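You operate a simulated robot arm through the tools that you are given. There is no shell and no other tool. Be economical: measure what you need, move in short steps, check, and stop when the job is done.

You run a simulated robot arm. Do the job below in one go: nothing can be reset, and whatever is moved stays where it is left.

JOB
Open the drawer, put both scored sleeves from the top of the low table away in the inside of the drawer and shut the drawer again.

Only the result counts: the job must be done as asked and must still hold three seconds after the hand-in. Knocking over, shifting, dropping, spilling or breaking anything else fails it.

ROBOT AND FRAMES
A 6-joint arm with a two-finger parallel gripper, fixed in place. Base frame: the origin is at the foot of the arm, x ahead of it, y to its left, z up. Units: mm, degrees, N and s.
With the tool pointing down near the work surface it reaches from about 260 to 680 mm from the base axis. Its first joint turns from -66.0 to 66.0 degrees. Payload 2.9 kg.
Tool frame: the origin (TCP) lies between the finger pads and is the grasp point; the fingertips stand 30 mm ahead of it; z points along the fingers, y is the line along which they close. The gripper opens to 110 mm. The fingers are 20 mm wide and 10 mm thick; the gripper's body (48 by 112 mm) begins 55 mm behind the TCP.
Orientation is told as [roll, pitch, yaw] about the base's x, y, z axes, in that order, counted from this pose: with the fingers straight down and closing along the base's y, the tool's x points along the base's -x, its y along +y and its z along -z.

CONTROLS
- The arm moves only by the tool move_arm. Its argument "deltas" is a list of rows, each a list of 3 entries, a list of its own where there are three numbers: the shift along the tool's x, y, z in mm, then the turn, a rotation vector about the tool's x, y, z in rad, then the closure in counts, from 0 (fully open) to 255 (shut). In form: [[[x, y, z], [wx, wy, wz], jaw], ...]. A call has 1 to 20 rows; each row is the pose to reach, as a shift and turn from the pose commanded when the call began, along the tool's axes at that moment. Rows are played at 5 a second. More than 50 mm and 8.6 degrees between two rows, or a gripper value outside its range, and nothing of the call is played. Where a pose cannot be reached the arm comes as near as it can. A force on the tool above 40 N (or 10 N above the force at the start of the call, whichever is more), or a blocked arm, ends the call early, and 0.2 s more pass. The fingers move at their own pace (about 108 mm/s each) and stop on an object; they squeeze with about 21 N. The grip force told is the motor's: it shows also when the fingers shut on nothing. Time passes only in rows, and 0.2 s behind the last, so rows that repeat a pose let the fingers close. It gives the time, the measured TCP pose, the force on the tool (base axes), the opening and the grip force at its end, in the units of the frame above (readings bear some noise).
- Cameras (640 x 400 px; columns grow to the right, rows downward): "scene" is fixed at [64.1, 422.6, 1384.8]; the picture's right is [-0.86, -0.50, 0.00], its down [-0.29, 0.50, -0.82] and it looks along [0.41, -0.71, -0.58] (base axes); focal length 339 px, centre (320, 200). "wrist" rides on the gripper at [-36, 0, -57] in the tool frame; the picture's right is [0.00, -1.00, 0.00], its down [0.97, 0.00, -0.24] and it looks along [0.24, 0.00, 0.97] (tool axes); focal length 218 px, centre (320, 200).
- camera(camera): a new picture of that camera. It takes no simulated time.
- measure_at(camera, pixels): there is no depth. For up to 12 entries [column, row, z] of the newest picture of that camera ("zoom" is the newest enlarged one), the place [x, y] in the base frame at which the ray of that pixel passes the height z, good to about 2 mm. It takes no simulated time.
- close_up(camera, box): a new picture of the part [left, top, right, bottom] of that camera's present view, enlarged. It takes no simulated time.
- hand_in(): hands the job in; it is judged then, once.

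Go step by step. Measure first, check grasps and placings, and put right what went wrong. The budget is 80 turns and 46 pictures, counting those below and the enlarged ones. Unless the task says otherwise, let go and move clear before handing in, and close with one line.

The tools are called by a JSON object that holds its "op" and its "data". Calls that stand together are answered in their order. move_arm: Moves the arm, as the interface text tells. Its arguments: {"type":"object","properties":{"deltas":{"type":"array","items":{"type":"array"}}},"required":["deltas"]} The other tools are called the same way: camera (camera) takes a picture; measure_at (camera, pixels) gives the place at which the rays of pixels pass given heights; close_up (camera, box) takes an enlarged picture of a part of a camera's view; hand_in () hands the job in.

At the start:

```text
time: 0.0
ee_pos: [296.5, -198.6, 1067.8]
orientation: [0.1, 0.0, -0.1]
contact_force: [0.7, -0.4, -0.3]
grip_width: 110.0
finger_force: 0.0
```

scene: 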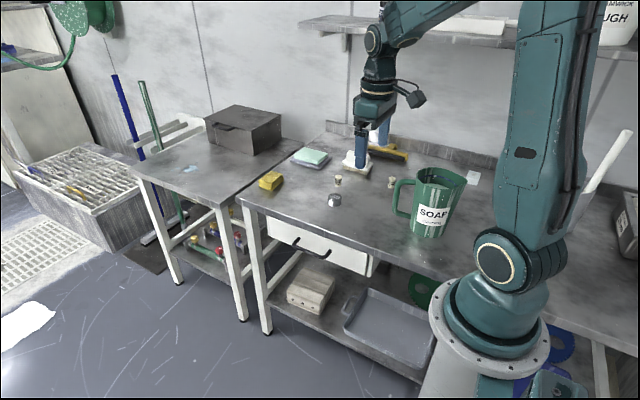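
wrist: 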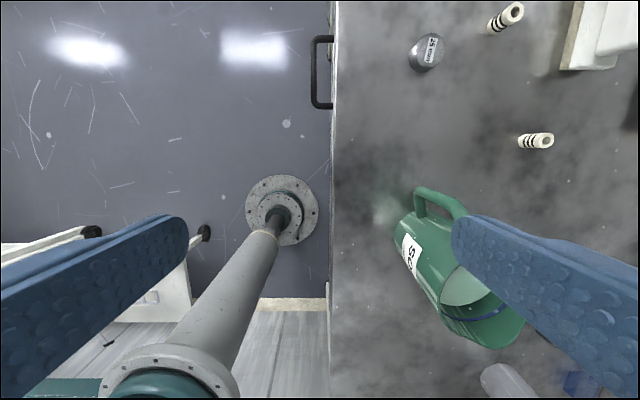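

The wrist view shows two small ringed cylinders near (505,17) and (536,141), a metal item at (427,52), and a drawer handle at (320,72). I'll look closer at each.

{"op": "close_up", "data": {"camera": "wrist", "box": [380, 0, 640, 162]}}

{"op": "close_up", "data": {"camera": "scene", "box": [230, 140, 480, 296]}}

{"op": "measure_at", "data": {"camera": "wrist", "pixels": [[491, 26, 760], [519, 9, 785], [520, 141, 760], [552, 140, 785], [427, 52, 780], [332, 40, 760], [332, 106, 700], [316, 38, 700], [316, 106, 700], [332, 180, 760]]}}

```text
2.46 times, centred on (510, 81) of wrist
```

zoom: 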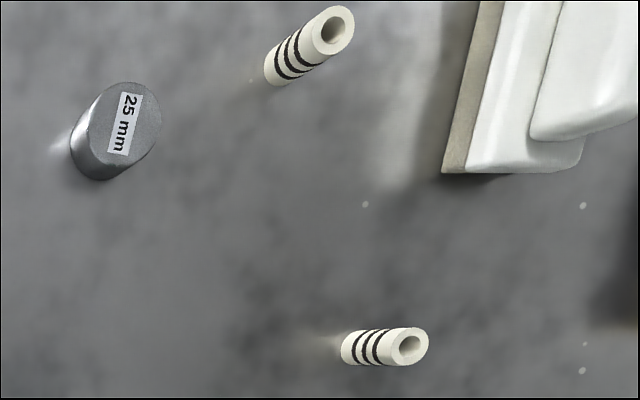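

```text
2.56 times, centred on (355, 218) of scene
```

zoom: 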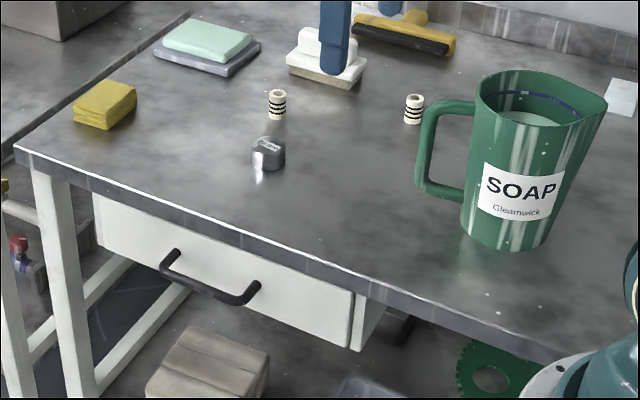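

```text
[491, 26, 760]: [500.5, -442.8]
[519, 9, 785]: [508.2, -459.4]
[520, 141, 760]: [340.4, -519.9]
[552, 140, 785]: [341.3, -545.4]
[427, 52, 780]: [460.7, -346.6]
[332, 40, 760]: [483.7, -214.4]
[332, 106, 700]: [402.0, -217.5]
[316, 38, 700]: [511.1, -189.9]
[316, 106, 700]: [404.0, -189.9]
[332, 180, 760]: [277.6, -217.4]
```

The zoom shows two white, black-ringed sleeves standing upright, and a bar handle on a drawer facing +y. I'll triangulate the sleeve height and the handle height.

{"op": "measure_at", "data": {"camera": "wrist", "pixels": [[493, 29, 760], [515.4, 12.2, 790], [515.4, 12.2, 800], [515.4, 12.2, 810], [524, 142, 760], [546.5, 140.5, 790], [546.5, 140.5, 800], [546.5, 140.5, 810], [314, 40, 690], [314, 104, 690], [430, 47, 785]]}}

{"op": "measure_at", "data": {"camera": "scene", "pixels": [[294, 245, 640], [294, 245, 670], [294, 245, 700], [328, 257, 640], [328, 257, 670], [328, 257, 700], [338, 175.5, 790], [338, 186, 760], [391.5, 178, 790], [391, 188, 760]]}}

{"op": "close_up", "data": {"camera": "scene", "box": [250, 200, 410, 300]}}

```text
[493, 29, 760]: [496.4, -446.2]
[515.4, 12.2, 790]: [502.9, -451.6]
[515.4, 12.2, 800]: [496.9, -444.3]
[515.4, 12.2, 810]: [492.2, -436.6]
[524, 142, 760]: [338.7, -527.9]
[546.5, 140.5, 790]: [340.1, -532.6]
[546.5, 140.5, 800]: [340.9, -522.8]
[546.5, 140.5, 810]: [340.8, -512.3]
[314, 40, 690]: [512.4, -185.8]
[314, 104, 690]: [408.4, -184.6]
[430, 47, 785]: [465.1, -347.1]
```

```text
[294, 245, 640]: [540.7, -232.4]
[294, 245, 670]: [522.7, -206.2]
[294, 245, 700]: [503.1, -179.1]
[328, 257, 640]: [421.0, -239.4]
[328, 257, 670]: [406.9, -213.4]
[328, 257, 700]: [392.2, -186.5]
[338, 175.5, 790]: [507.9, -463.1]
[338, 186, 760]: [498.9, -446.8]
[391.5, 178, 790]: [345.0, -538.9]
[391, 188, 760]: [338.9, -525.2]
```

```text
4.00 times, centred on (330, 250) of scene
```

zoom: 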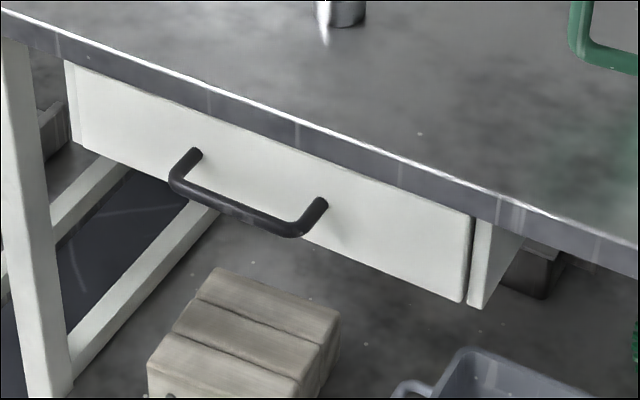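

The sleeves stand at about (497,-446) and (339,-527), some 38 mm tall, and the handle bar is at y≈-186, z≈692, x 408–512. I'll move above the handle and look down.

{"op": "move_arm", "data": {"deltas": [[[-30, 2, 35], [0, 0, 0], 60], [[-60, 4, 70], [0, 0, 0], 120], [[-90, 6, 105], [0, 0, 0], 185], [[-120, 9, 140], [0, 0, 0], 185], [[-145, 12, 175], [0, 0, 0], 185], [[-163, 14, 205], [0, 0, 0], 185], [[-163, 14, 205], [0, 0, 0], 185]]}}

{"op": "camera", "data": {"camera": "wrist"}}

{"op": "camera", "data": {"camera": "scene"}}

```text
time: 1.6
ee_pos: [459.9, -184.4, 863.8]
orientation: [0.0, 0.0, 0.0]
contact_force: [-0.9, 0.2, -0.1]
grip_width: 30.5
finger_force: 0.0
```

```text
40 pictures are left
```

wrist: 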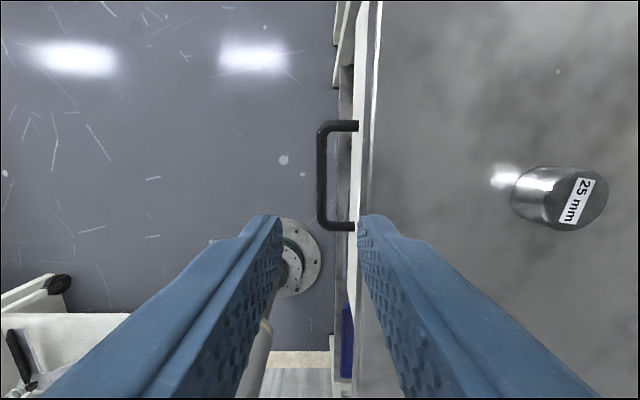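

```text
39 pictures are left
```

scene: 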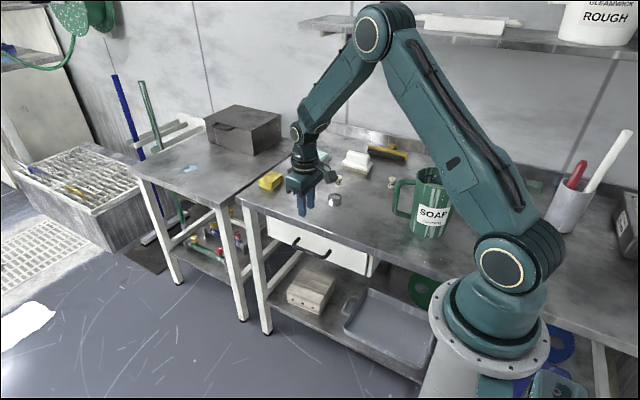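

The bar now spans cols 317–328, rows 122–231, with the table edge near col 372. I'll measure the gap.

{"op": "measure_at", "data": {"camera": "wrist", "pixels": [[317, 175, 695], [328, 175, 690], [322, 127, 692], [322, 226, 692], [358, 125, 692], [356, 226, 692], [362, 210, 745], [372, 180, 760], [360, 180, 740]]}}

{"op": "close_up", "data": {"camera": "wrist", "box": [290, 100, 418, 180]}}

```text
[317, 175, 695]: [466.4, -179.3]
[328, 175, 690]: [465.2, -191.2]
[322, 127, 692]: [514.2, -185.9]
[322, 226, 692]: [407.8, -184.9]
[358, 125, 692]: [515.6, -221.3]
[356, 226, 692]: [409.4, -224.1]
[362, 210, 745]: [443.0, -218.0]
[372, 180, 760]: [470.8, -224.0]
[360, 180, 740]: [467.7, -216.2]
```

```text
5.00 times, centred on (354, 140) of wrist
```

zoom: 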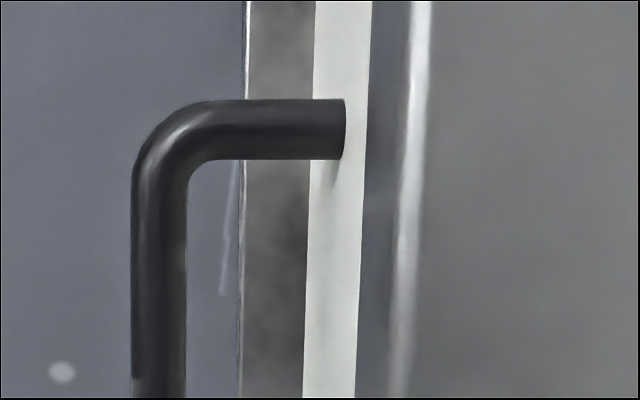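

The gap behind the bar is about 31 mm, so the rear finger fits. I'll descend to TCP z=712 and close on the bar.

{"op": "move_arm", "data": {"deltas": [[[0, 0, 40], [0, 0, 0], 185], [[0, 0, 80], [0, 0, 0], 185], [[0, 0, 115], [0, 0, 0], 185], [[0, 0, 140], [0, 0, 0], 185], [[0, 0, 152], [0, 0, 0], 185], [[0, 0, 152], [0, 0, 0], 235], [[0, 0, 152], [0, 0, 0], 255], [[0, 0, 152], [0, 0, 0], 255]]}}

{"op": "camera", "data": {"camera": "scene"}}

```text
time: 3.4
ee_pos: [459.7, -184.0, 712.0]
orientation: [0.0, 0.1, -0.1]
contact_force: [-0.5, -0.3, -2.0]
grip_width: 11.8
finger_force: 45.4
```

```text
37 pictures are left
```

scene: 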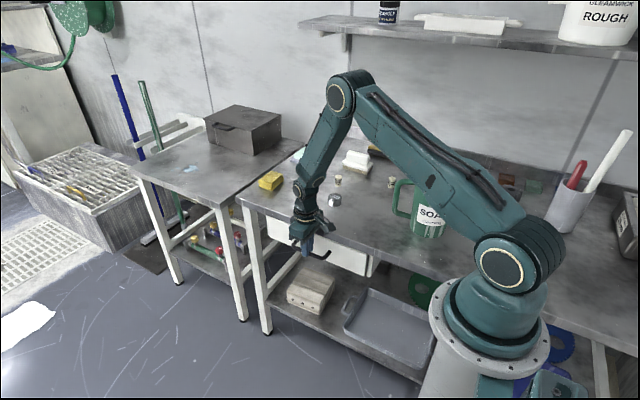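

The bar is gripped (opening 11.8 mm). I'll pull along +y in slow steps.

{"op": "move_arm", "data": {"deltas": [[[0, 12, 0], [0, 0, 0], 255], [[0, 25, 0], [0, 0, 0], 255], [[0, 40, 0], [0, 0, 0], 255], [[0, 55, 0], [0, 0, 0], 255], [[0, 70, 0], [0, 0, 0], 255], [[0, 85, 0], [0, 0, 0], 255], [[0, 100, 0], [0, 0, 0], 255], [[0, 115, 0], [0, 0, 0], 255], [[0, 130, 0], [0, 0, 0], 255], [[0, 145, 0], [0, 0, 0], 255], [[0, 160, 0], [0, 0, 0], 255], [[0, 160, 0], [0, 0, 0], 255]]}}

{"op": "camera", "data": {"camera": "scene"}}

{"op": "camera", "data": {"camera": "wrist"}}

```text
time: 6.0
ee_pos: [460.0, -23.3, 712.0]
orientation: [0.0, 0.0, 0.0]
contact_force: [-13.2, -0.3, 17.1]
grip_width: 11.9
finger_force: 45.1
```

```text
36 pictures are left
```

scene: 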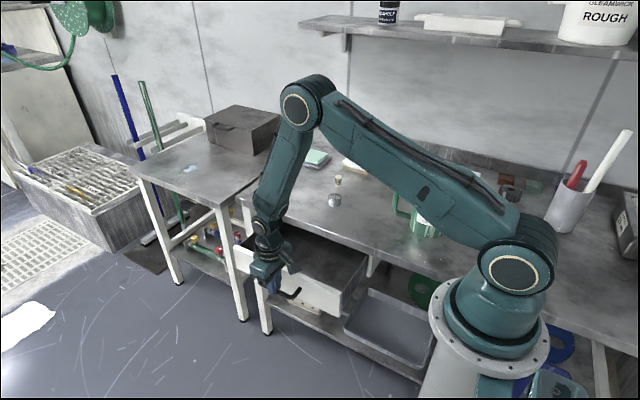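

```text
35 pictures are left
```

wrist: 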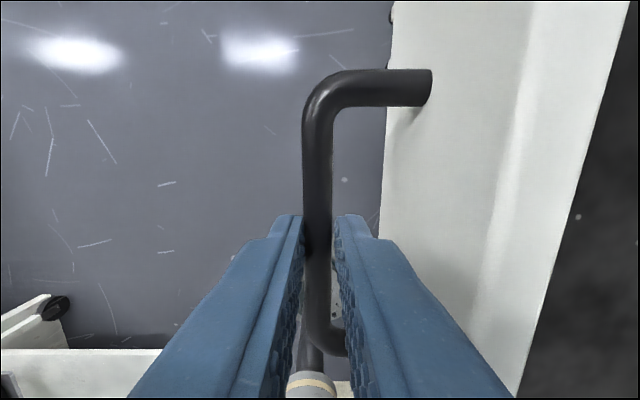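

The drawer is open 160 mm. I'll release, rise straight up and look inside.

{"op": "move_arm", "data": {"deltas": [[[0, 0, 0], [0, 0, 0], 185], [[0, 0, 0], [0, 0, 0], 185], [[0, 0, -30], [0, 0, 0], 185], [[0, 0, -70], [0, 0, 0], 185], [[0, 0, -110], [0, 0, 0], 185], [[0, -30, -150], [0, 0, 0], 185], [[0, -60, -190], [0, 0, 0], 185], [[0, -90, -220], [0, 0, 0], 185], [[0, -90, -220], [0, 0, 0], 185]]}}

{"op": "camera", "data": {"camera": "scene"}}

{"op": "camera", "data": {"camera": "wrist"}}

```text
time: 8.0
ee_pos: [462.0, -115.7, 932.6]
orientation: [0.0, 0.0, 0.1]
contact_force: [0.3, -0.3, -0.6]
grip_width: 30.3
finger_force: 0.1
```

```text
34 pictures are left
```

scene: 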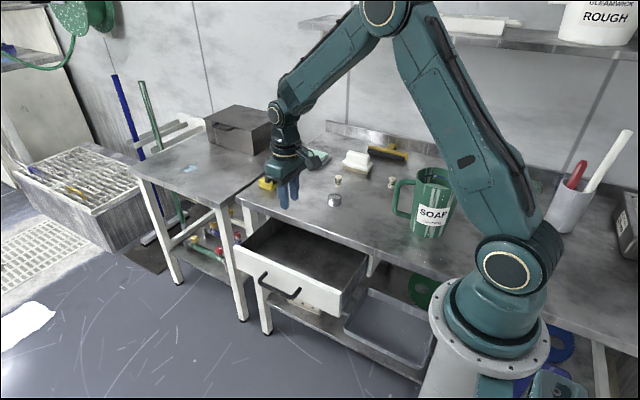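

```text
33 pictures are left
```

wrist: 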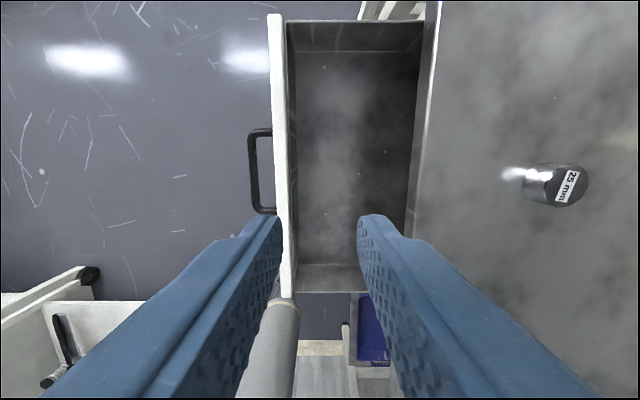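

The drawer is open and empty. I'll measure its floor, walls and the sleeves' surroundings, including the mug.

{"op": "close_up", "data": {"camera": "scene", "box": [220, 205, 380, 305]}}

{"op": "measure_at", "data": {"camera": "wrist", "pixels": [[268, 14, 740], [285, 24, 740], [296, 292, 740], [280, 297, 740], [300, 52, 660], [297, 264, 660], [300, 52, 680], [297, 264, 680], [410, 55, 660], [442, 5, 760], [415, 238, 760], [565, 185, 785]]}}

{"op": "measure_at", "data": {"camera": "scene", "pixels": [[430, 238, 760], [412, 230, 760], [446, 236, 760], [395, 210, 760], [398, 182, 880], [425, 170, 900], [466, 178, 900]]}}

```text
4.00 times, centred on (300, 255) of scene
```

zoom: 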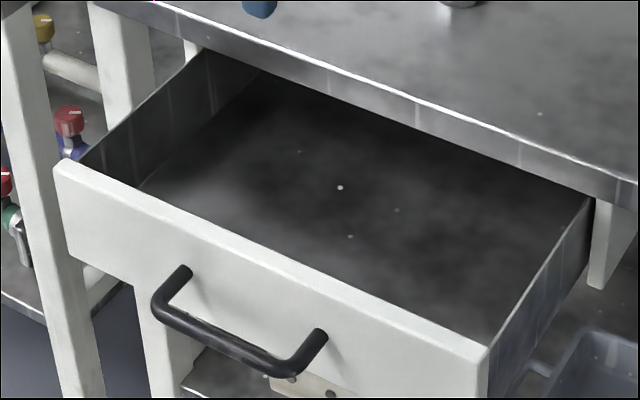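

```text
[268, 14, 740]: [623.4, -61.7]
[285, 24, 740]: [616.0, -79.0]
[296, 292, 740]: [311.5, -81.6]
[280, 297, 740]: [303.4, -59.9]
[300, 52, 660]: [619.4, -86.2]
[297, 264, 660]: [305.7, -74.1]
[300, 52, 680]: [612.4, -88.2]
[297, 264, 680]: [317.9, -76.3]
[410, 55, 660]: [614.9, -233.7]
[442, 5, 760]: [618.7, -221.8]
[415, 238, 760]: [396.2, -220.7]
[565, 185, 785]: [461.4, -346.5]
```

```text
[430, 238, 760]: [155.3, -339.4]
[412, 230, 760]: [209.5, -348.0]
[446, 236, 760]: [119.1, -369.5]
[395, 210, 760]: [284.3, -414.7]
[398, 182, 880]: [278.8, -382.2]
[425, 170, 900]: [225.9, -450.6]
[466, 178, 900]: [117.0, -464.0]
```

The drawer interior spans x 312–616, y -220…-79, with its floor near z 670. I'll go above sleeve 1 at z=900 with the jaw at about 60 mm.

{"op": "move_arm", "data": {"deltas": [[[-5, -40, 0], [0, 0, 0], 116], [[-10, -80, 0], [0, 0, 0], 116], [[-15, -125, 0], [0, 0, 0], 116], [[-20, -170, 0], [0, 0, 0], 116], [[-25, -215, 0], [0, 0, 0], 116], [[-30, -260, 5], [0, 0, 0], 116], [[-34, -300, 15], [0, 0, 0], 116], [[-34, -330, 32], [0, 0, 0], 116], [[-34, -330, 32], [0, 0, 0], 116]]}}

{"op": "camera", "data": {"camera": "wrist"}}

```text
time: 10.0
ee_pos: [494.8, -444.1, 899.5]
orientation: [0.1, 0.1, 0.0]
contact_force: [0.1, 0.3, 0.2]
grip_width: 59.8
finger_force: 0.1
```

```text
31 pictures are left
```

wrist: 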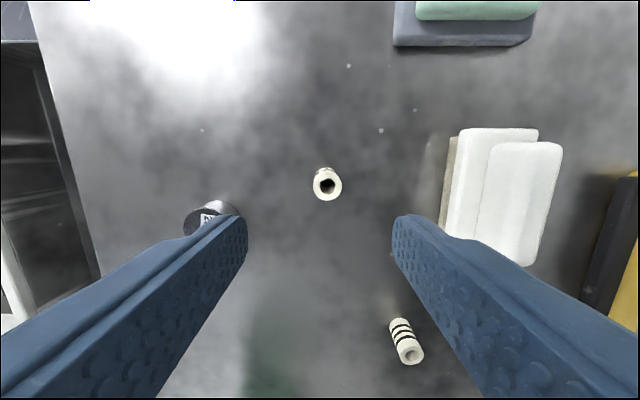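

Sleeve 1's top is centred at about (327,184). I'll measure it together with the brush edge and sleeve 2.

{"op": "measure_at", "data": {"camera": "wrist", "pixels": [[327, 184, 798], [313, 184, 798], [342, 184, 798], [437, 235, 765], [445, 140, 765], [458, 130, 800], [411, 357, 798], [403, 325, 760], [565, 155, 800], [215, 215, 785]]}}

```text
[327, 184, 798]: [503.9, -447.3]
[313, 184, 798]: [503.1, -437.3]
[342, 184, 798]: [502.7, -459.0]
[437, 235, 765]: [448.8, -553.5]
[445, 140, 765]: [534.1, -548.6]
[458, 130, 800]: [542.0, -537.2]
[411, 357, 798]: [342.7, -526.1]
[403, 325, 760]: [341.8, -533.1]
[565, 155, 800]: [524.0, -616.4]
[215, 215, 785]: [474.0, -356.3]
```

Sleeve 1 is at about (501,-447.5), 21 mm across. I'll descend to TCP z=797 (tips 7 mm above the table).

{"op": "move_arm", "data": {"deltas": [[[-6, -3.4, 20], [0, 0, 0], 116], [[-6, -3.4, 50], [0, 0, 0], 116], [[-6, -3.4, 80], [0, 0, 0], 116], [[-6, -3.4, 102], [0, 0, 0], 116], [[-6, -3.4, 102], [0, 0, 0], 116]]}}

{"op": "camera", "data": {"camera": "wrist"}}

```text
time: 11.2
ee_pos: [501.1, -448.0, 797.1]
orientation: [0.0, 0.0, 0.1]
contact_force: [-0.2, 0.1, 0.4]
grip_width: 60.0
finger_force: 0.0
```

```text
30 pictures are left
```

wrist: 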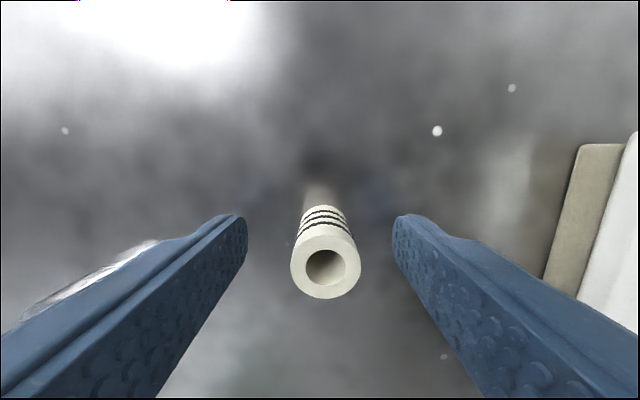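

The sleeve top, centred at (325,267), sits between the fingers. I'll check its x before closing.

{"op": "measure_at", "data": {"camera": "wrist", "pixels": [[325, 267, 798], [325, 267, 802], [323, 212, 760], [291, 267, 798], [361, 267, 798], [325, 299, 798], [325, 237, 798]]}}

```text
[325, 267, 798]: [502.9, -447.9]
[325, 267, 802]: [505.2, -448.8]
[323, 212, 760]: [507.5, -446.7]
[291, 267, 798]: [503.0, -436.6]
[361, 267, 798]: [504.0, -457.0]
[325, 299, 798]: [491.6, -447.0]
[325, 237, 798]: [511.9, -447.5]
```

It is centred within about 2 mm, so I'll close and lift slightly.

{"op": "move_arm", "data": {"deltas": [[[-1.5, 0, 0], [0, 0, 0], 150], [[-1.5, 0, 0], [0, 0, 0], 190], [[-1.5, 0, 0], [0, 0, 0], 255], [[-1.5, 0, 0], [0, 0, 0], 255], [[-1.5, 0, 0], [0, 0, 0], 255], [[-1.5, 0, -20], [0, 0, 0], 255], [[0, 0, -50], [0, 0, 0], 255], [[0, 0, -85], [0, 0, 0], 255], [[0, 0, -100], [0, 0, 0], 255]]}}

{"op": "camera", "data": {"camera": "wrist"}}

```text
time: 13.2
ee_pos: [499.6, -447.1, 898.7]
orientation: [0.0, 0.1, 0.0]
contact_force: [0.1, -0.2, -0.5]
grip_width: 17.7
finger_force: 21.1
```

```text
29 pictures are left
```

wrist: 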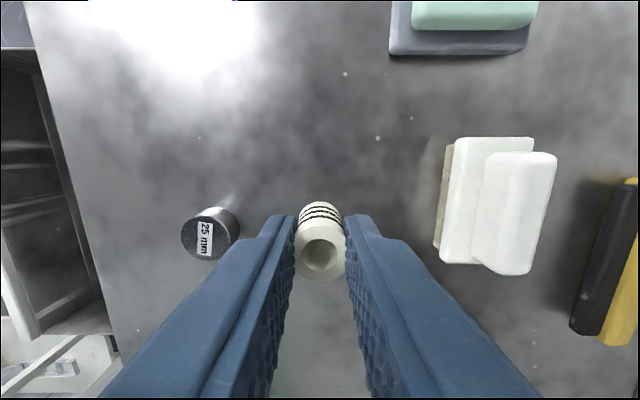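

Sleeve 1 is held, opening 17.7 mm. I'll carry it over the drawer to (510,-145) and lower to z≈730.

{"op": "move_arm", "data": {"deltas": [[[-2, 40, 0], [0, 0, 0], 255], [[-4, 80, 0], [0, 0, 0], 255], [[-6, 120, 0], [0, 0, 0], 255], [[-8, 160, 0], [0, 0, 0], 255], [[-10, 200, 0], [0, 0, 0], 255], [[-10, 240, 0], [0, 0, 0], 255], [[-10, 275, 0], [0, 0, 0], 255], [[-10, 302, 0], [0, 0, 0], 255], [[-10, 302, 30], [0, 0, 0], 255], [[-10, 302, 70], [0, 0, 0], 255], [[-10, 302, 110], [0, 0, 0], 255], [[-10, 302, 145], [0, 0, 0], 255], [[-10, 302, 170], [0, 0, 0], 255], [[-10, 302, 170], [0, 0, 0], 255]]}}

{"op": "camera", "data": {"camera": "wrist"}}

{"op": "camera", "data": {"camera": "scene"}}

```text
time: 16.2
ee_pos: [509.3, -147.0, 728.2]
orientation: [0.0, 0.0, 0.0]
contact_force: [0.5, 0.6, -0.6]
grip_width: 17.9
finger_force: 21.2
```

```text
28 pictures are left
```

wrist: 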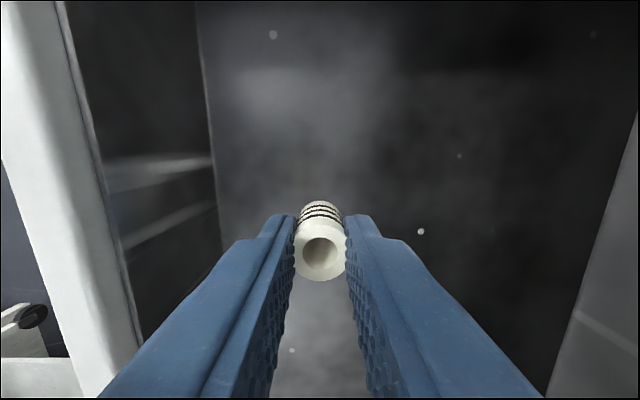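

```text
27 pictures are left
```

scene: 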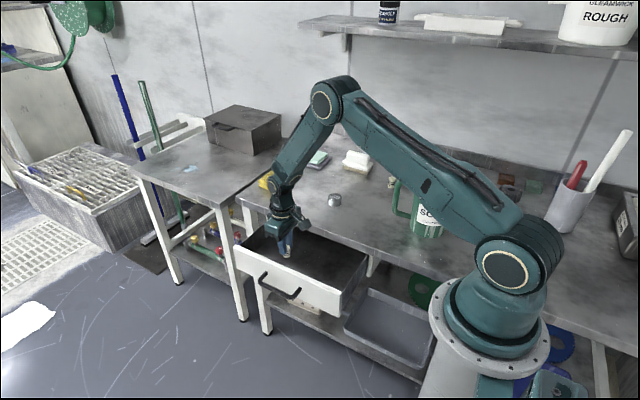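

The sleeve hangs inside the drawer. I'll estimate the floor from the edge at (215,180), which should lie at y≈-80.

{"op": "measure_at", "data": {"camera": "wrist", "pixels": [[215, 180, 650], [215, 180, 660], [215, 180, 670], [215, 180, 680], [215, 180, 690], [100, 180, 740], [100, 180, 730]]}}

```text
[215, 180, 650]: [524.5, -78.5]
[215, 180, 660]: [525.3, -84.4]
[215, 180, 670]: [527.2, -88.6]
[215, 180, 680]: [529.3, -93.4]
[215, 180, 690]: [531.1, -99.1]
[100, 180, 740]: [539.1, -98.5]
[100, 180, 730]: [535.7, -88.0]
```

The floor looks to be at about 655–660. I'll lower to sleeve bottom ≈ 661 in small steps and watch the force.

{"op": "move_arm", "data": {"deltas": [[[0, 0, 10], [0, 0, 0], 255], [[0, 0, 18], [0, 0, 0], 255], [[0, 0, 24], [0, 0, 0], 255], [[0, 0, 27], [0, 0, 0], 255], [[0, 0, 30], [0, 0, 0], 255]]}}

```text
time: 17.4
ee_pos: [508.4, -145.8, 697.2]
orientation: [-0.1, 0.0, 0.0]
contact_force: [0.4, -0.2, -0.4]
grip_width: 17.9
finger_force: 21.1
```

{"op": "move_arm", "data": {"deltas": [[[0, 0, 2], [0, 0, 0], 255], [[0, 0, 4], [0, 0, 0], 255], [[0, 0, 6], [0, 0, 0], 255]]}}

{"op": "camera", "data": {"camera": "wrist"}}

```text
time: 18.2
ee_pos: [509.7, -146.2, 693.4]
orientation: [0.0, -0.1, -0.1]
contact_force: [-4.9, -0.4, 13.7]
grip_width: 18.0
finger_force: 21.0
```

```text
26 pictures are left
```

wrist: 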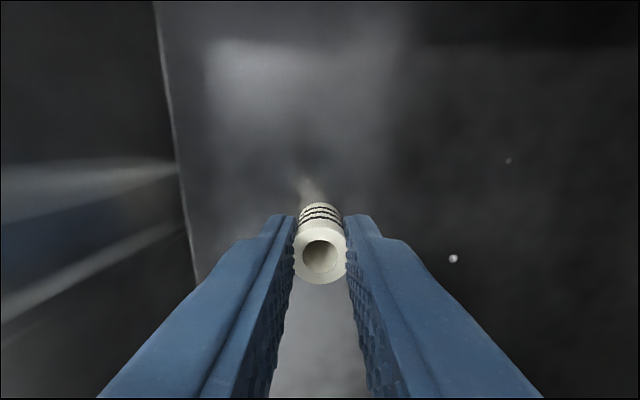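

The force of 13.7 N shows the sleeve is resting on the floor. I'll ease 1 mm back, release and rise.

{"op": "move_arm", "data": {"deltas": [[[0, 0, -1.5], [0, 0, 0], 255], [[0, 0, -1.5], [0, 0, 0], 195], [[0, 0, -1.5], [0, 0, 0], 170], [[0, 0, -1.5], [0, 0, 0], 150], [[0, 0, -20], [0, 0, 0], 150], [[0, 0, -50], [0, 0, 0], 150], [[0, 0, -90], [0, 0, 0], 150], [[0, 0, -130], [0, 0, 0], 150], [[0, 0, -175], [0, 0, 0], 150], [[0, 0, -220], [0, 0, 0], 150]]}}

{"op": "camera", "data": {"camera": "wrist"}}

```text
time: 20.4
ee_pos: [510.7, -145.8, 908.5]
orientation: [-0.1, 0.1, 0.0]
contact_force: [-0.5, 0.5, -1.0]
grip_width: 45.1
finger_force: 0.1
```

```text
25 pictures are left
```

wrist: 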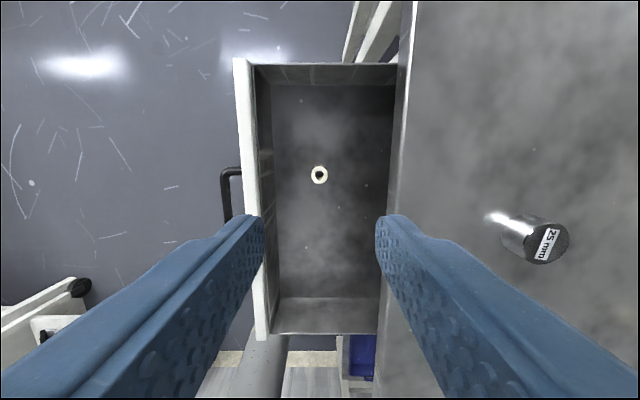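

Sleeve 1 stands in the drawer at (320,175). Next I'll go above sleeve 2 at (341,-527), keeping clear of the mug.

{"op": "move_arm", "data": {"deltas": [[[0, -40, -10], [0, 0, 0], 130], [[10, -85, -10], [0, 0, 0], 116], [[20, -130, -10], [0, 0, 0], 116], [[30, -175, -10], [0, 0, 0], 116], [[40, -220, -10], [0, 0, 0], 116], [[60, -260, -10], [0, 0, 0], 116], [[85, -295, -10], [0, 0, 0], 116], [[115, -325, -5], [0, 0, 0], 116], [[145, -355, 0], [0, 0, 0], 116], [[170, -381, 8], [0, 0, 0], 116], [[170, -381, 8], [0, 0, 0], 116]]}}

{"op": "camera", "data": {"camera": "wrist"}}

{"op": "camera", "data": {"camera": "scene"}}

```text
time: 22.8
ee_pos: [339.5, -527.2, 901.3]
orientation: [0.0, 0.1, 0.0]
contact_force: [0.5, 0.4, -0.2]
grip_width: 59.8
finger_force: 0.1
```

```text
24 pictures are left
```

wrist: 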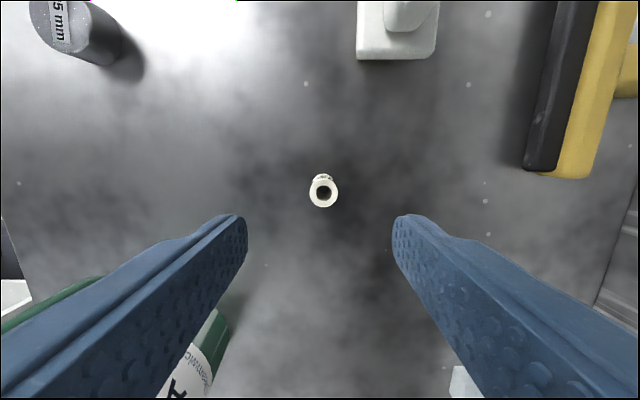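

```text
23 pictures are left
```

scene: 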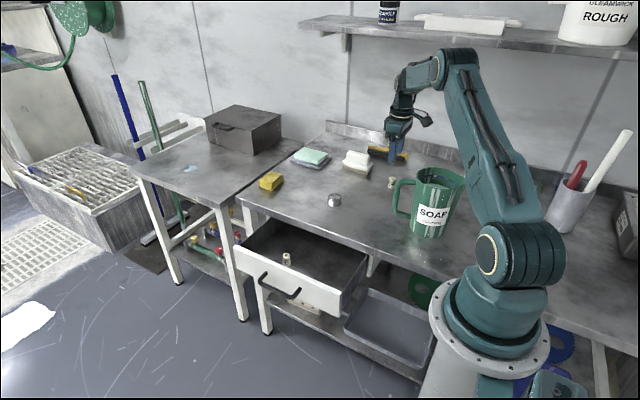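

The arm is clear of the mug, and sleeve 2's top is at (323,191).

{"op": "measure_at", "data": {"camera": "wrist", "pixels": [[323, 191, 798], [309, 191, 798], [338, 191, 798], [222, 345, 850], [90, 285, 860]]}}

```text
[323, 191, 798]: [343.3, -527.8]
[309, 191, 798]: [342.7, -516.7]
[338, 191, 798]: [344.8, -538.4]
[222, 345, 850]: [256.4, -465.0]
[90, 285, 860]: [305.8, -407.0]
```

It is at (342.5,-527.5). I'll descend 104 mm, close and lift.

{"op": "move_arm", "data": {"deltas": [[[-3, 0, 30], [0, 0, 0], 116], [[-3, 0, 60], [0, 0, 0], 116], [[-3, 0, 90], [0, 0, 0], 116], [[-3, 0, 104], [0, 0, 0], 116], [[-3, 0, 104], [0, 0, 0], 150], [[-3, 0, 104], [0, 0, 0], 190], [[-3, 0, 104], [0, 0, 0], 255], [[-3, 0, 104], [0, 0, 0], 255], [[-3, 0, 104], [0, 0, 0], 255], [[-3, 0, 84], [0, 0, 0], 255], [[-3, 0, 50], [0, 0, 0], 255], [[-3, 0, 15], [0, 0, 0], 255], [[-3, 0, 0], [0, 0, 0], 255]]}}

{"op": "camera", "data": {"camera": "wrist"}}

```text
time: 25.6
ee_pos: [342.5, -525.8, 903.1]
orientation: [-0.1, 0.1, -0.1]
contact_force: [-0.8, 0.4, 0.2]
grip_width: 17.6
finger_force: 20.7
```

```text
22 pictures are left
```

wrist: 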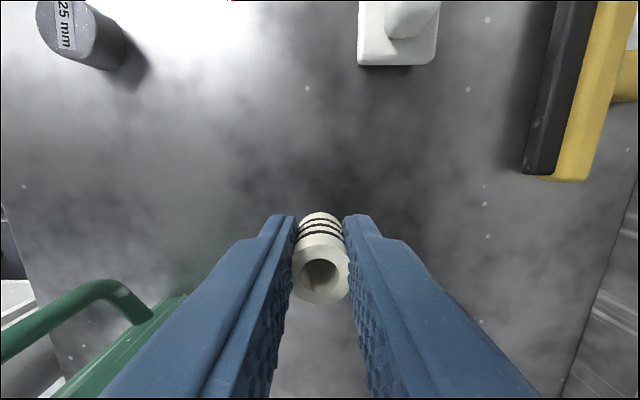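

Sleeve 2 is held. I'll carry it back along the same route to (412,-146) and lower to z≈702.

{"op": "move_arm", "data": {"deltas": [[[-28, 30, -10], [0, 0, 0], 255], [[-55, 58, -10], [0, 0, 0], 255], [[-85, 85, -10], [0, 0, 0], 255], [[-110, 120, -10], [0, 0, 0], 255], [[-118, 160, -10], [0, 0, 0], 255], [[-118, 205, -10], [0, 0, 0], 255], [[-110, 245, -10], [0, 0, 0], 255], [[-100, 285, 0], [0, 0, 0], 255], [[-90, 320, 0], [0, 0, 0], 255], [[-80, 355, 0], [0, 0, 0], 255], [[-70, 381, 0], [0, 0, 0], 255], [[-70, 381, 40], [0, 0, 0], 255], [[-70, 381, 80], [0, 0, 0], 255], [[-70, 381, 120], [0, 0, 0], 255], [[-70, 381, 155], [0, 0, 0], 255], [[-70, 381, 180], [0, 0, 0], 255], [[-70, 381, 197], [0, 0, 0], 255], [[-70, 381, 200], [0, 0, 0], 255]]}}

{"op": "camera", "data": {"camera": "scene"}}

```text
time: 29.4
ee_pos: [412.2, -146.3, 703.4]
orientation: [0.0, 0.0, 0.0]
contact_force: [-0.2, 0.3, 0.3]
grip_width: 18.2
finger_force: 20.8
```

```text
21 pictures are left
```

scene: 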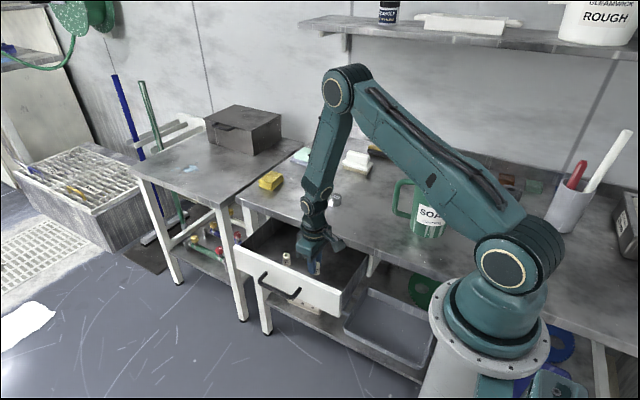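

Sleeve 2 hangs inside the drawer beside sleeve 1, and I'll lower it to contact.

{"op": "move_arm", "data": {"deltas": [[[0, 0, 4], [0, 0, 0], 255], [[0, 0, 7], [0, 0, 0], 255], [[0, 0, 9], [0, 0, 0], 255], [[0, 0, 10], [0, 0, 0], 255]]}}

```text
time: 30.4
ee_pos: [412.8, -145.0, 694.1]
orientation: [-0.1, 0.0, -0.1]
contact_force: [0.6, 0.6, 0.6]
grip_width: 17.7
finger_force: 21.0
```

{"op": "move_arm", "data": {"deltas": [[[0, 0, 1], [0, 0, 0], 255], [[0, 0, 2], [0, 0, 0], 255], [[0, 0, 3], [0, 0, 0], 255]]}}

```text
time: 31.2
ee_pos: [412.6, -145.1, 691.2]
orientation: [0.0, -0.1, 0.1]
contact_force: [0.2, -0.4, 0.2]
grip_width: 17.6
finger_force: 21.3
```

{"op": "move_arm", "data": {"deltas": [[[0, 0, 1], [0, 0, 0], 255], [[0, 0, 2], [0, 0, 0], 255], [[0, 0, 3], [0, 0, 0], 255]]}}

{"op": "camera", "data": {"camera": "wrist"}}

```text
time: 32.0
ee_pos: [411.9, -145.9, 687.0]
orientation: [0.1, 0.0, 0.0]
contact_force: [0.7, 0.2, -0.8]
grip_width: 17.6
finger_force: 21.3
```

```text
20 pictures are left
```

wrist: 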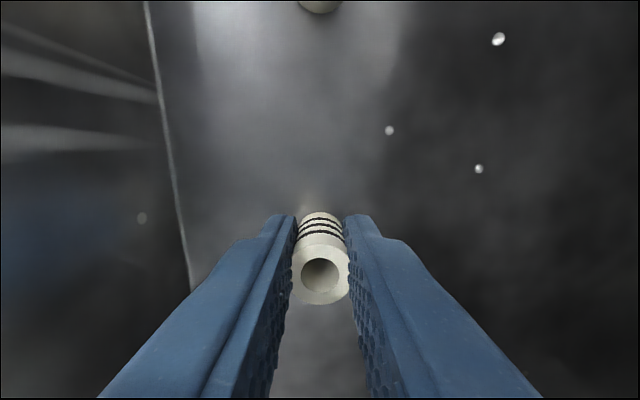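

There is still no contact, since this sleeve sits a few mm higher in the grip (top at row 275 rather than 257). I'll lower another 3 mm.

{"op": "move_arm", "data": {"deltas": [[[0, 0, 1], [0, 0, 0], 255], [[0, 0, 2], [0, 0, 0], 255], [[0, 0, 3], [0, 0, 0], 255]]}}

{"op": "close_up", "data": {"camera": "scene", "box": [220, 205, 380, 305]}}

```text
time: 32.8
ee_pos: [412.9, -146.5, 685.6]
orientation: [-0.2, -0.1, 0.0]
contact_force: [-4.2, 0.5, 25.6]
grip_width: 17.7
finger_force: 20.9
```

```text
4.00 times, centred on (300, 255) of scene
```

zoom: 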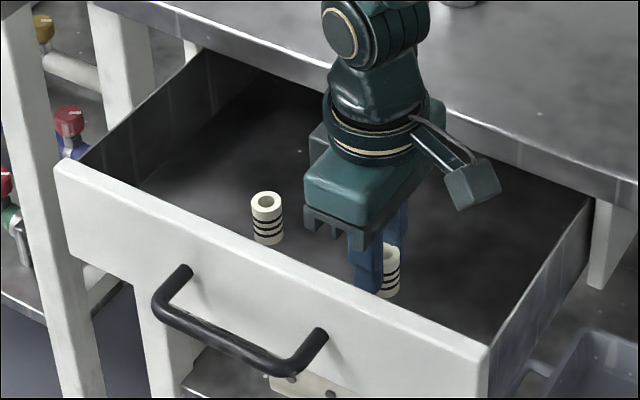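

Contact is 25.6 N at 685.6 and the sleeve rests on the floor. I'll ease back 2 mm, release and rise.

{"op": "move_arm", "data": {"deltas": [[[0, 0, -2], [0, 0, 0], 255], [[0, 0, -2], [0, 0, 0], 195], [[0, 0, -2], [0, 0, 0], 170], [[0, 0, -2], [0, 0, 0], 150], [[0, 0, -20], [0, 0, 0], 150], [[0, 0, -50], [0, 0, 0], 150], [[0, 0, -90], [0, 0, 0], 150], [[0, 0, -130], [0, 0, 0], 150], [[0, 0, -175], [0, 0, 0], 150], [[0, 0, -220], [0, 0, 0], 150]]}}

{"op": "camera", "data": {"camera": "wrist"}}

{"op": "camera", "data": {"camera": "scene"}}

```text
time: 35.0
ee_pos: [412.2, -145.3, 907.0]
orientation: [-0.1, 0.0, -0.1]
contact_force: [0.6, 0.2, 0.4]
grip_width: 45.5
finger_force: 0.1
```

```text
18 pictures are left
```

wrist: 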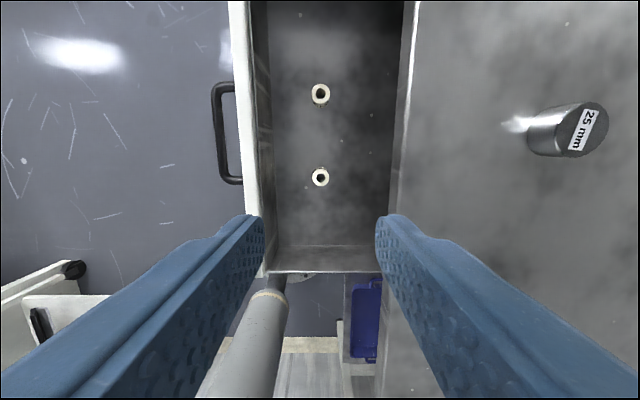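

```text
17 pictures are left
```

scene: 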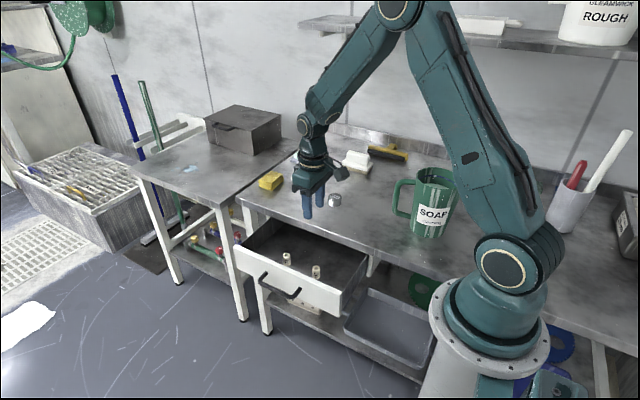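

Both sleeves stand in the drawer. I'll measure the bar (cols 211–221) so I can grasp it again and push shut.

{"op": "measure_at", "data": {"camera": "wrist", "pixels": [[211, 130, 695], [222, 130, 692], [225, 85, 695], [225, 181, 695]]}}

{"op": "move_arm", "data": {"deltas": [[[-15, 40, 0], [0, 0, 0], 185], [[-30, 80, 0], [0, 0, 0], 185], [[-48, 121, 0], [0, 0, 0], 185], [[-48, 121, 40], [0, 0, 0], 185], [[-48, 121, 70], [0, 0, 0], 185], [[-48, 121, 70], [0, 0, 0], 185]]}}

{"op": "camera", "data": {"camera": "wrist"}}

```text
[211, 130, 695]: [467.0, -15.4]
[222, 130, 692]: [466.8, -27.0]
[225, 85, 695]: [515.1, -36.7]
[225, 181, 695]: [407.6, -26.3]
```

```text
time: 36.4
ee_pos: [458.9, -24.3, 834.4]
orientation: [0.0, 0.0, 0.0]
contact_force: [0.5, -0.4, 0.0]
grip_width: 30.2
finger_force: 0.1
```

```text
16 pictures are left
```

wrist: 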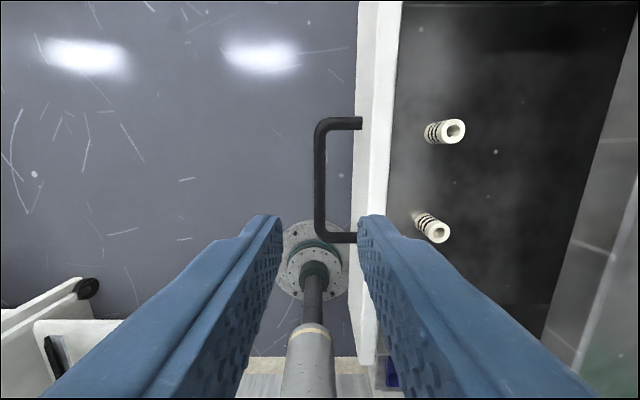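

The bar (cols 314–327) is centred between the fingers. I'll descend 122 mm and grip it.

{"op": "move_arm", "data": {"deltas": [[[0, 0, 40], [0, 0, 0], 185], [[0, 0, 75], [0, 0, 0], 185], [[0, 0, 105], [0, 0, 0], 185], [[0, 0, 122], [0, 0, 0], 185], [[0, 0, 122], [0, 0, 0], 230], [[0, 0, 122], [0, 0, 0], 255], [[0, 0, 122], [0, 0, 0], 255]]}}

```text
time: 38.0
ee_pos: [458.8, -24.9, 712.9]
orientation: [0.0, -0.1, 0.0]
contact_force: [-1.4, -0.3, -0.8]
grip_width: 11.6
finger_force: 45.5
```

The bar is gripped again. I'll push in slowly.

{"op": "move_arm", "data": {"deltas": [[[0, -3, 0], [0, 0, 0], 255], [[0, -8, 0], [0, 0, 0], 255], [[0, -16, 0], [0, 0, 0], 255], [[0, -25, 0], [0, 0, 0], 255], [[0, -34, 0], [0, 0, 0], 255], [[0, -43, 0], [0, 0, 0], 255], [[0, -52, 0], [0, 0, 0], 255], [[0, -61, 0], [0, 0, 0], 255], [[0, -70, 0], [0, 0, 0], 255], [[0, -79, 0], [0, 0, 0], 255], [[0, -88, 0], [0, 0, 0], 255], [[0, -97, 0], [0, 0, 0], 255], [[0, -106, 0], [0, 0, 0], 255], [[0, -115, 0], [0, 0, 0], 255], [[0, -124, 0], [0, 0, 0], 255], [[0, -133, 0], [0, 0, 0], 255], [[0, -142, 0], [0, 0, 0], 255], [[0, -148, 0], [0, 0, 0], 255], [[0, -152, 0], [0, 0, 0], 255], [[0, -155, 0], [0, 0, 0], 255]]}}

{"op": "camera", "data": {"camera": "scene"}}

```text
time: 42.2
ee_pos: [459.7, -180.9, 712.8]
orientation: [0.0, 0.1, -0.1]
contact_force: [-13.5, 0.8, -8.9]
grip_width: 11.4
finger_force: 45.2
```

```text
15 pictures are left
```

scene: 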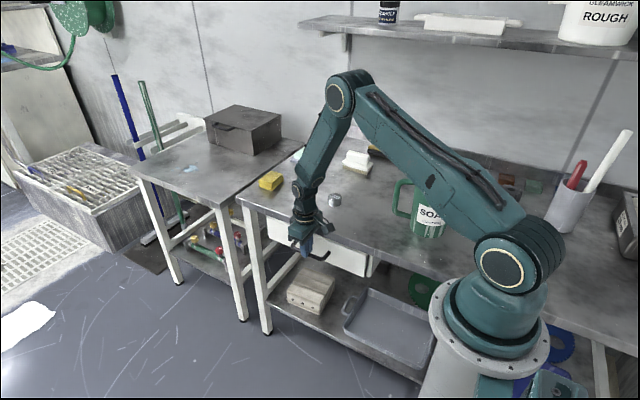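

The drawer is nearly shut at y=-181, and it began at about -184.5. I'll push the last few mm until the force shows the stop.

{"op": "move_arm", "data": {"deltas": [[[0, -2, 0], [0, 0, 0], 255], [[0, -4, 0], [0, 0, 0], 255], [[0, -6, 0], [0, 0, 0], 255], [[0, -7, 0], [0, 0, 0], 255]]}}

```text
time: 43.2
ee_pos: [458.7, -186.5, 711.6]
orientation: [0.1, 0.2, 0.0]
contact_force: [-13.2, 0.3, -8.9]
grip_width: 11.7
finger_force: 44.8
```

There is no stop force yet at y=-186.5, so I'll push a little further.

{"op": "move_arm", "data": {"deltas": [[[0, -1.5, 0], [0, 0, 0], 255], [[0, -3, 0], [0, 0, 0], 255], [[0, -3, 0], [0, 0, 0], 255]]}}

{"op": "camera", "data": {"camera": "wrist"}}

{"op": "close_up", "data": {"camera": "scene", "box": [230, 180, 410, 292]}}

```text
time: 44.0
ee_pos: [458.6, -187.1, 712.8]
orientation: [0.2, 0.1, 0.1]
contact_force: [-9.3, 11.1, -2.9]
grip_width: 11.7
finger_force: 45.0
```

```text
14 pictures are left
```

wrist: 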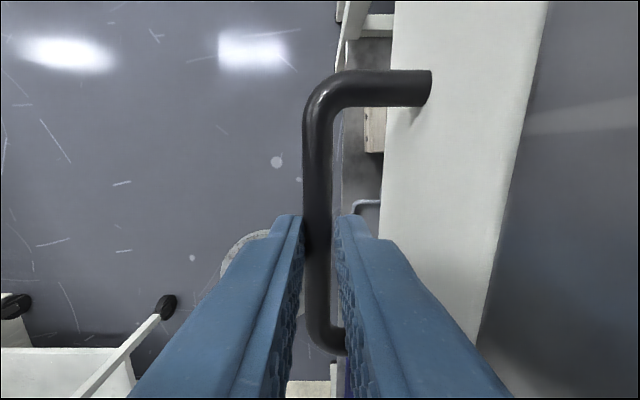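

```text
3.56 times, centred on (320, 236) of scene
```

zoom: 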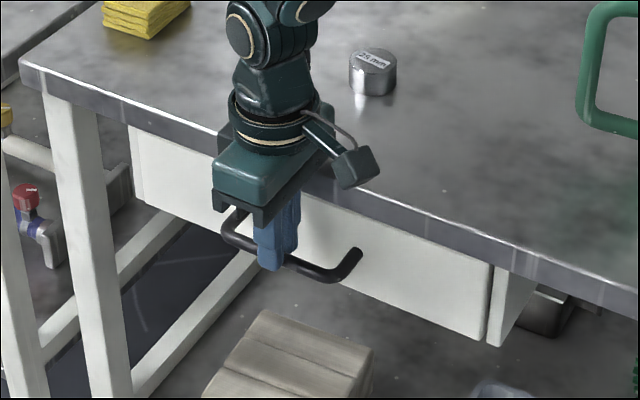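

An 11 N stop reaction at y≈-187 and the flush front show it is shut. I'll release, rise clear and check.

{"op": "move_arm", "data": {"deltas": [[[0, 0, 0], [0, 0, 0], 200], [[0, 1.5, 0], [0, 0, 0], 185], [[0, 1.5, 0], [0, 0, 0], 185], [[0, 1.5, -30], [0, 0, 0], 185], [[0, 1.5, -70], [0, 0, 0], 185], [[0, 1.5, -110], [0, 0, 0], 185], [[0, 1.5, -150], [0, 0, 0], 185], [[0, 1.5, -190], [0, 0, 0], 185], [[0, 1.5, -190], [0, 0, 0], 185]]}}

{"op": "camera", "data": {"camera": "wrist"}}

{"op": "close_up", "data": {"camera": "scene", "box": [230, 140, 480, 296]}}

```text
time: 46.0
ee_pos: [461.3, -187.9, 902.5]
orientation: [0.0, 0.0, 0.0]
contact_force: [0.3, -0.3, 0.2]
grip_width: 30.3
finger_force: 0.1
```

```text
12 pictures are left
```

wrist: 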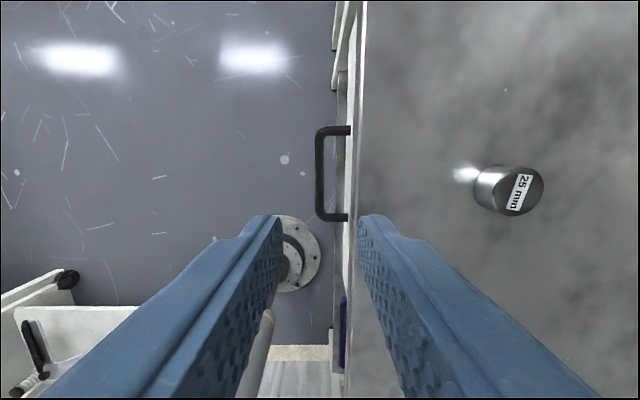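

```text
2.56 times, centred on (355, 218) of scene
```

zoom: 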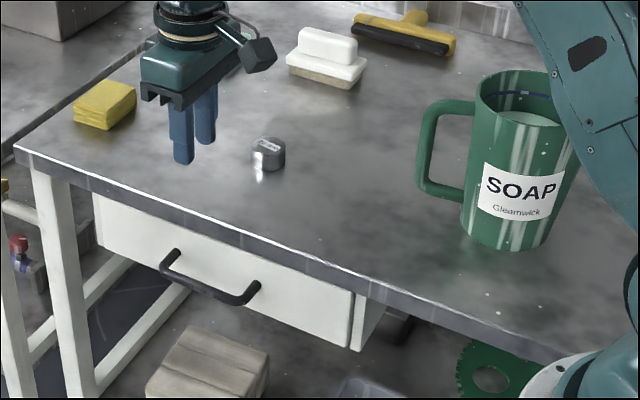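

The drawer is shut with its handle back where it started (zoom 170–255, 255–300), the other items are unmoved, and the arm is clear. I'm handing in.

{"op": "hand_in", "data": {}}

```text
The job is handed in.
```

Both scored sleeves are in the drawer and the drawer is shut. They were standing upright when I last saw them, before I closed it, and nothing else on the table was moved.
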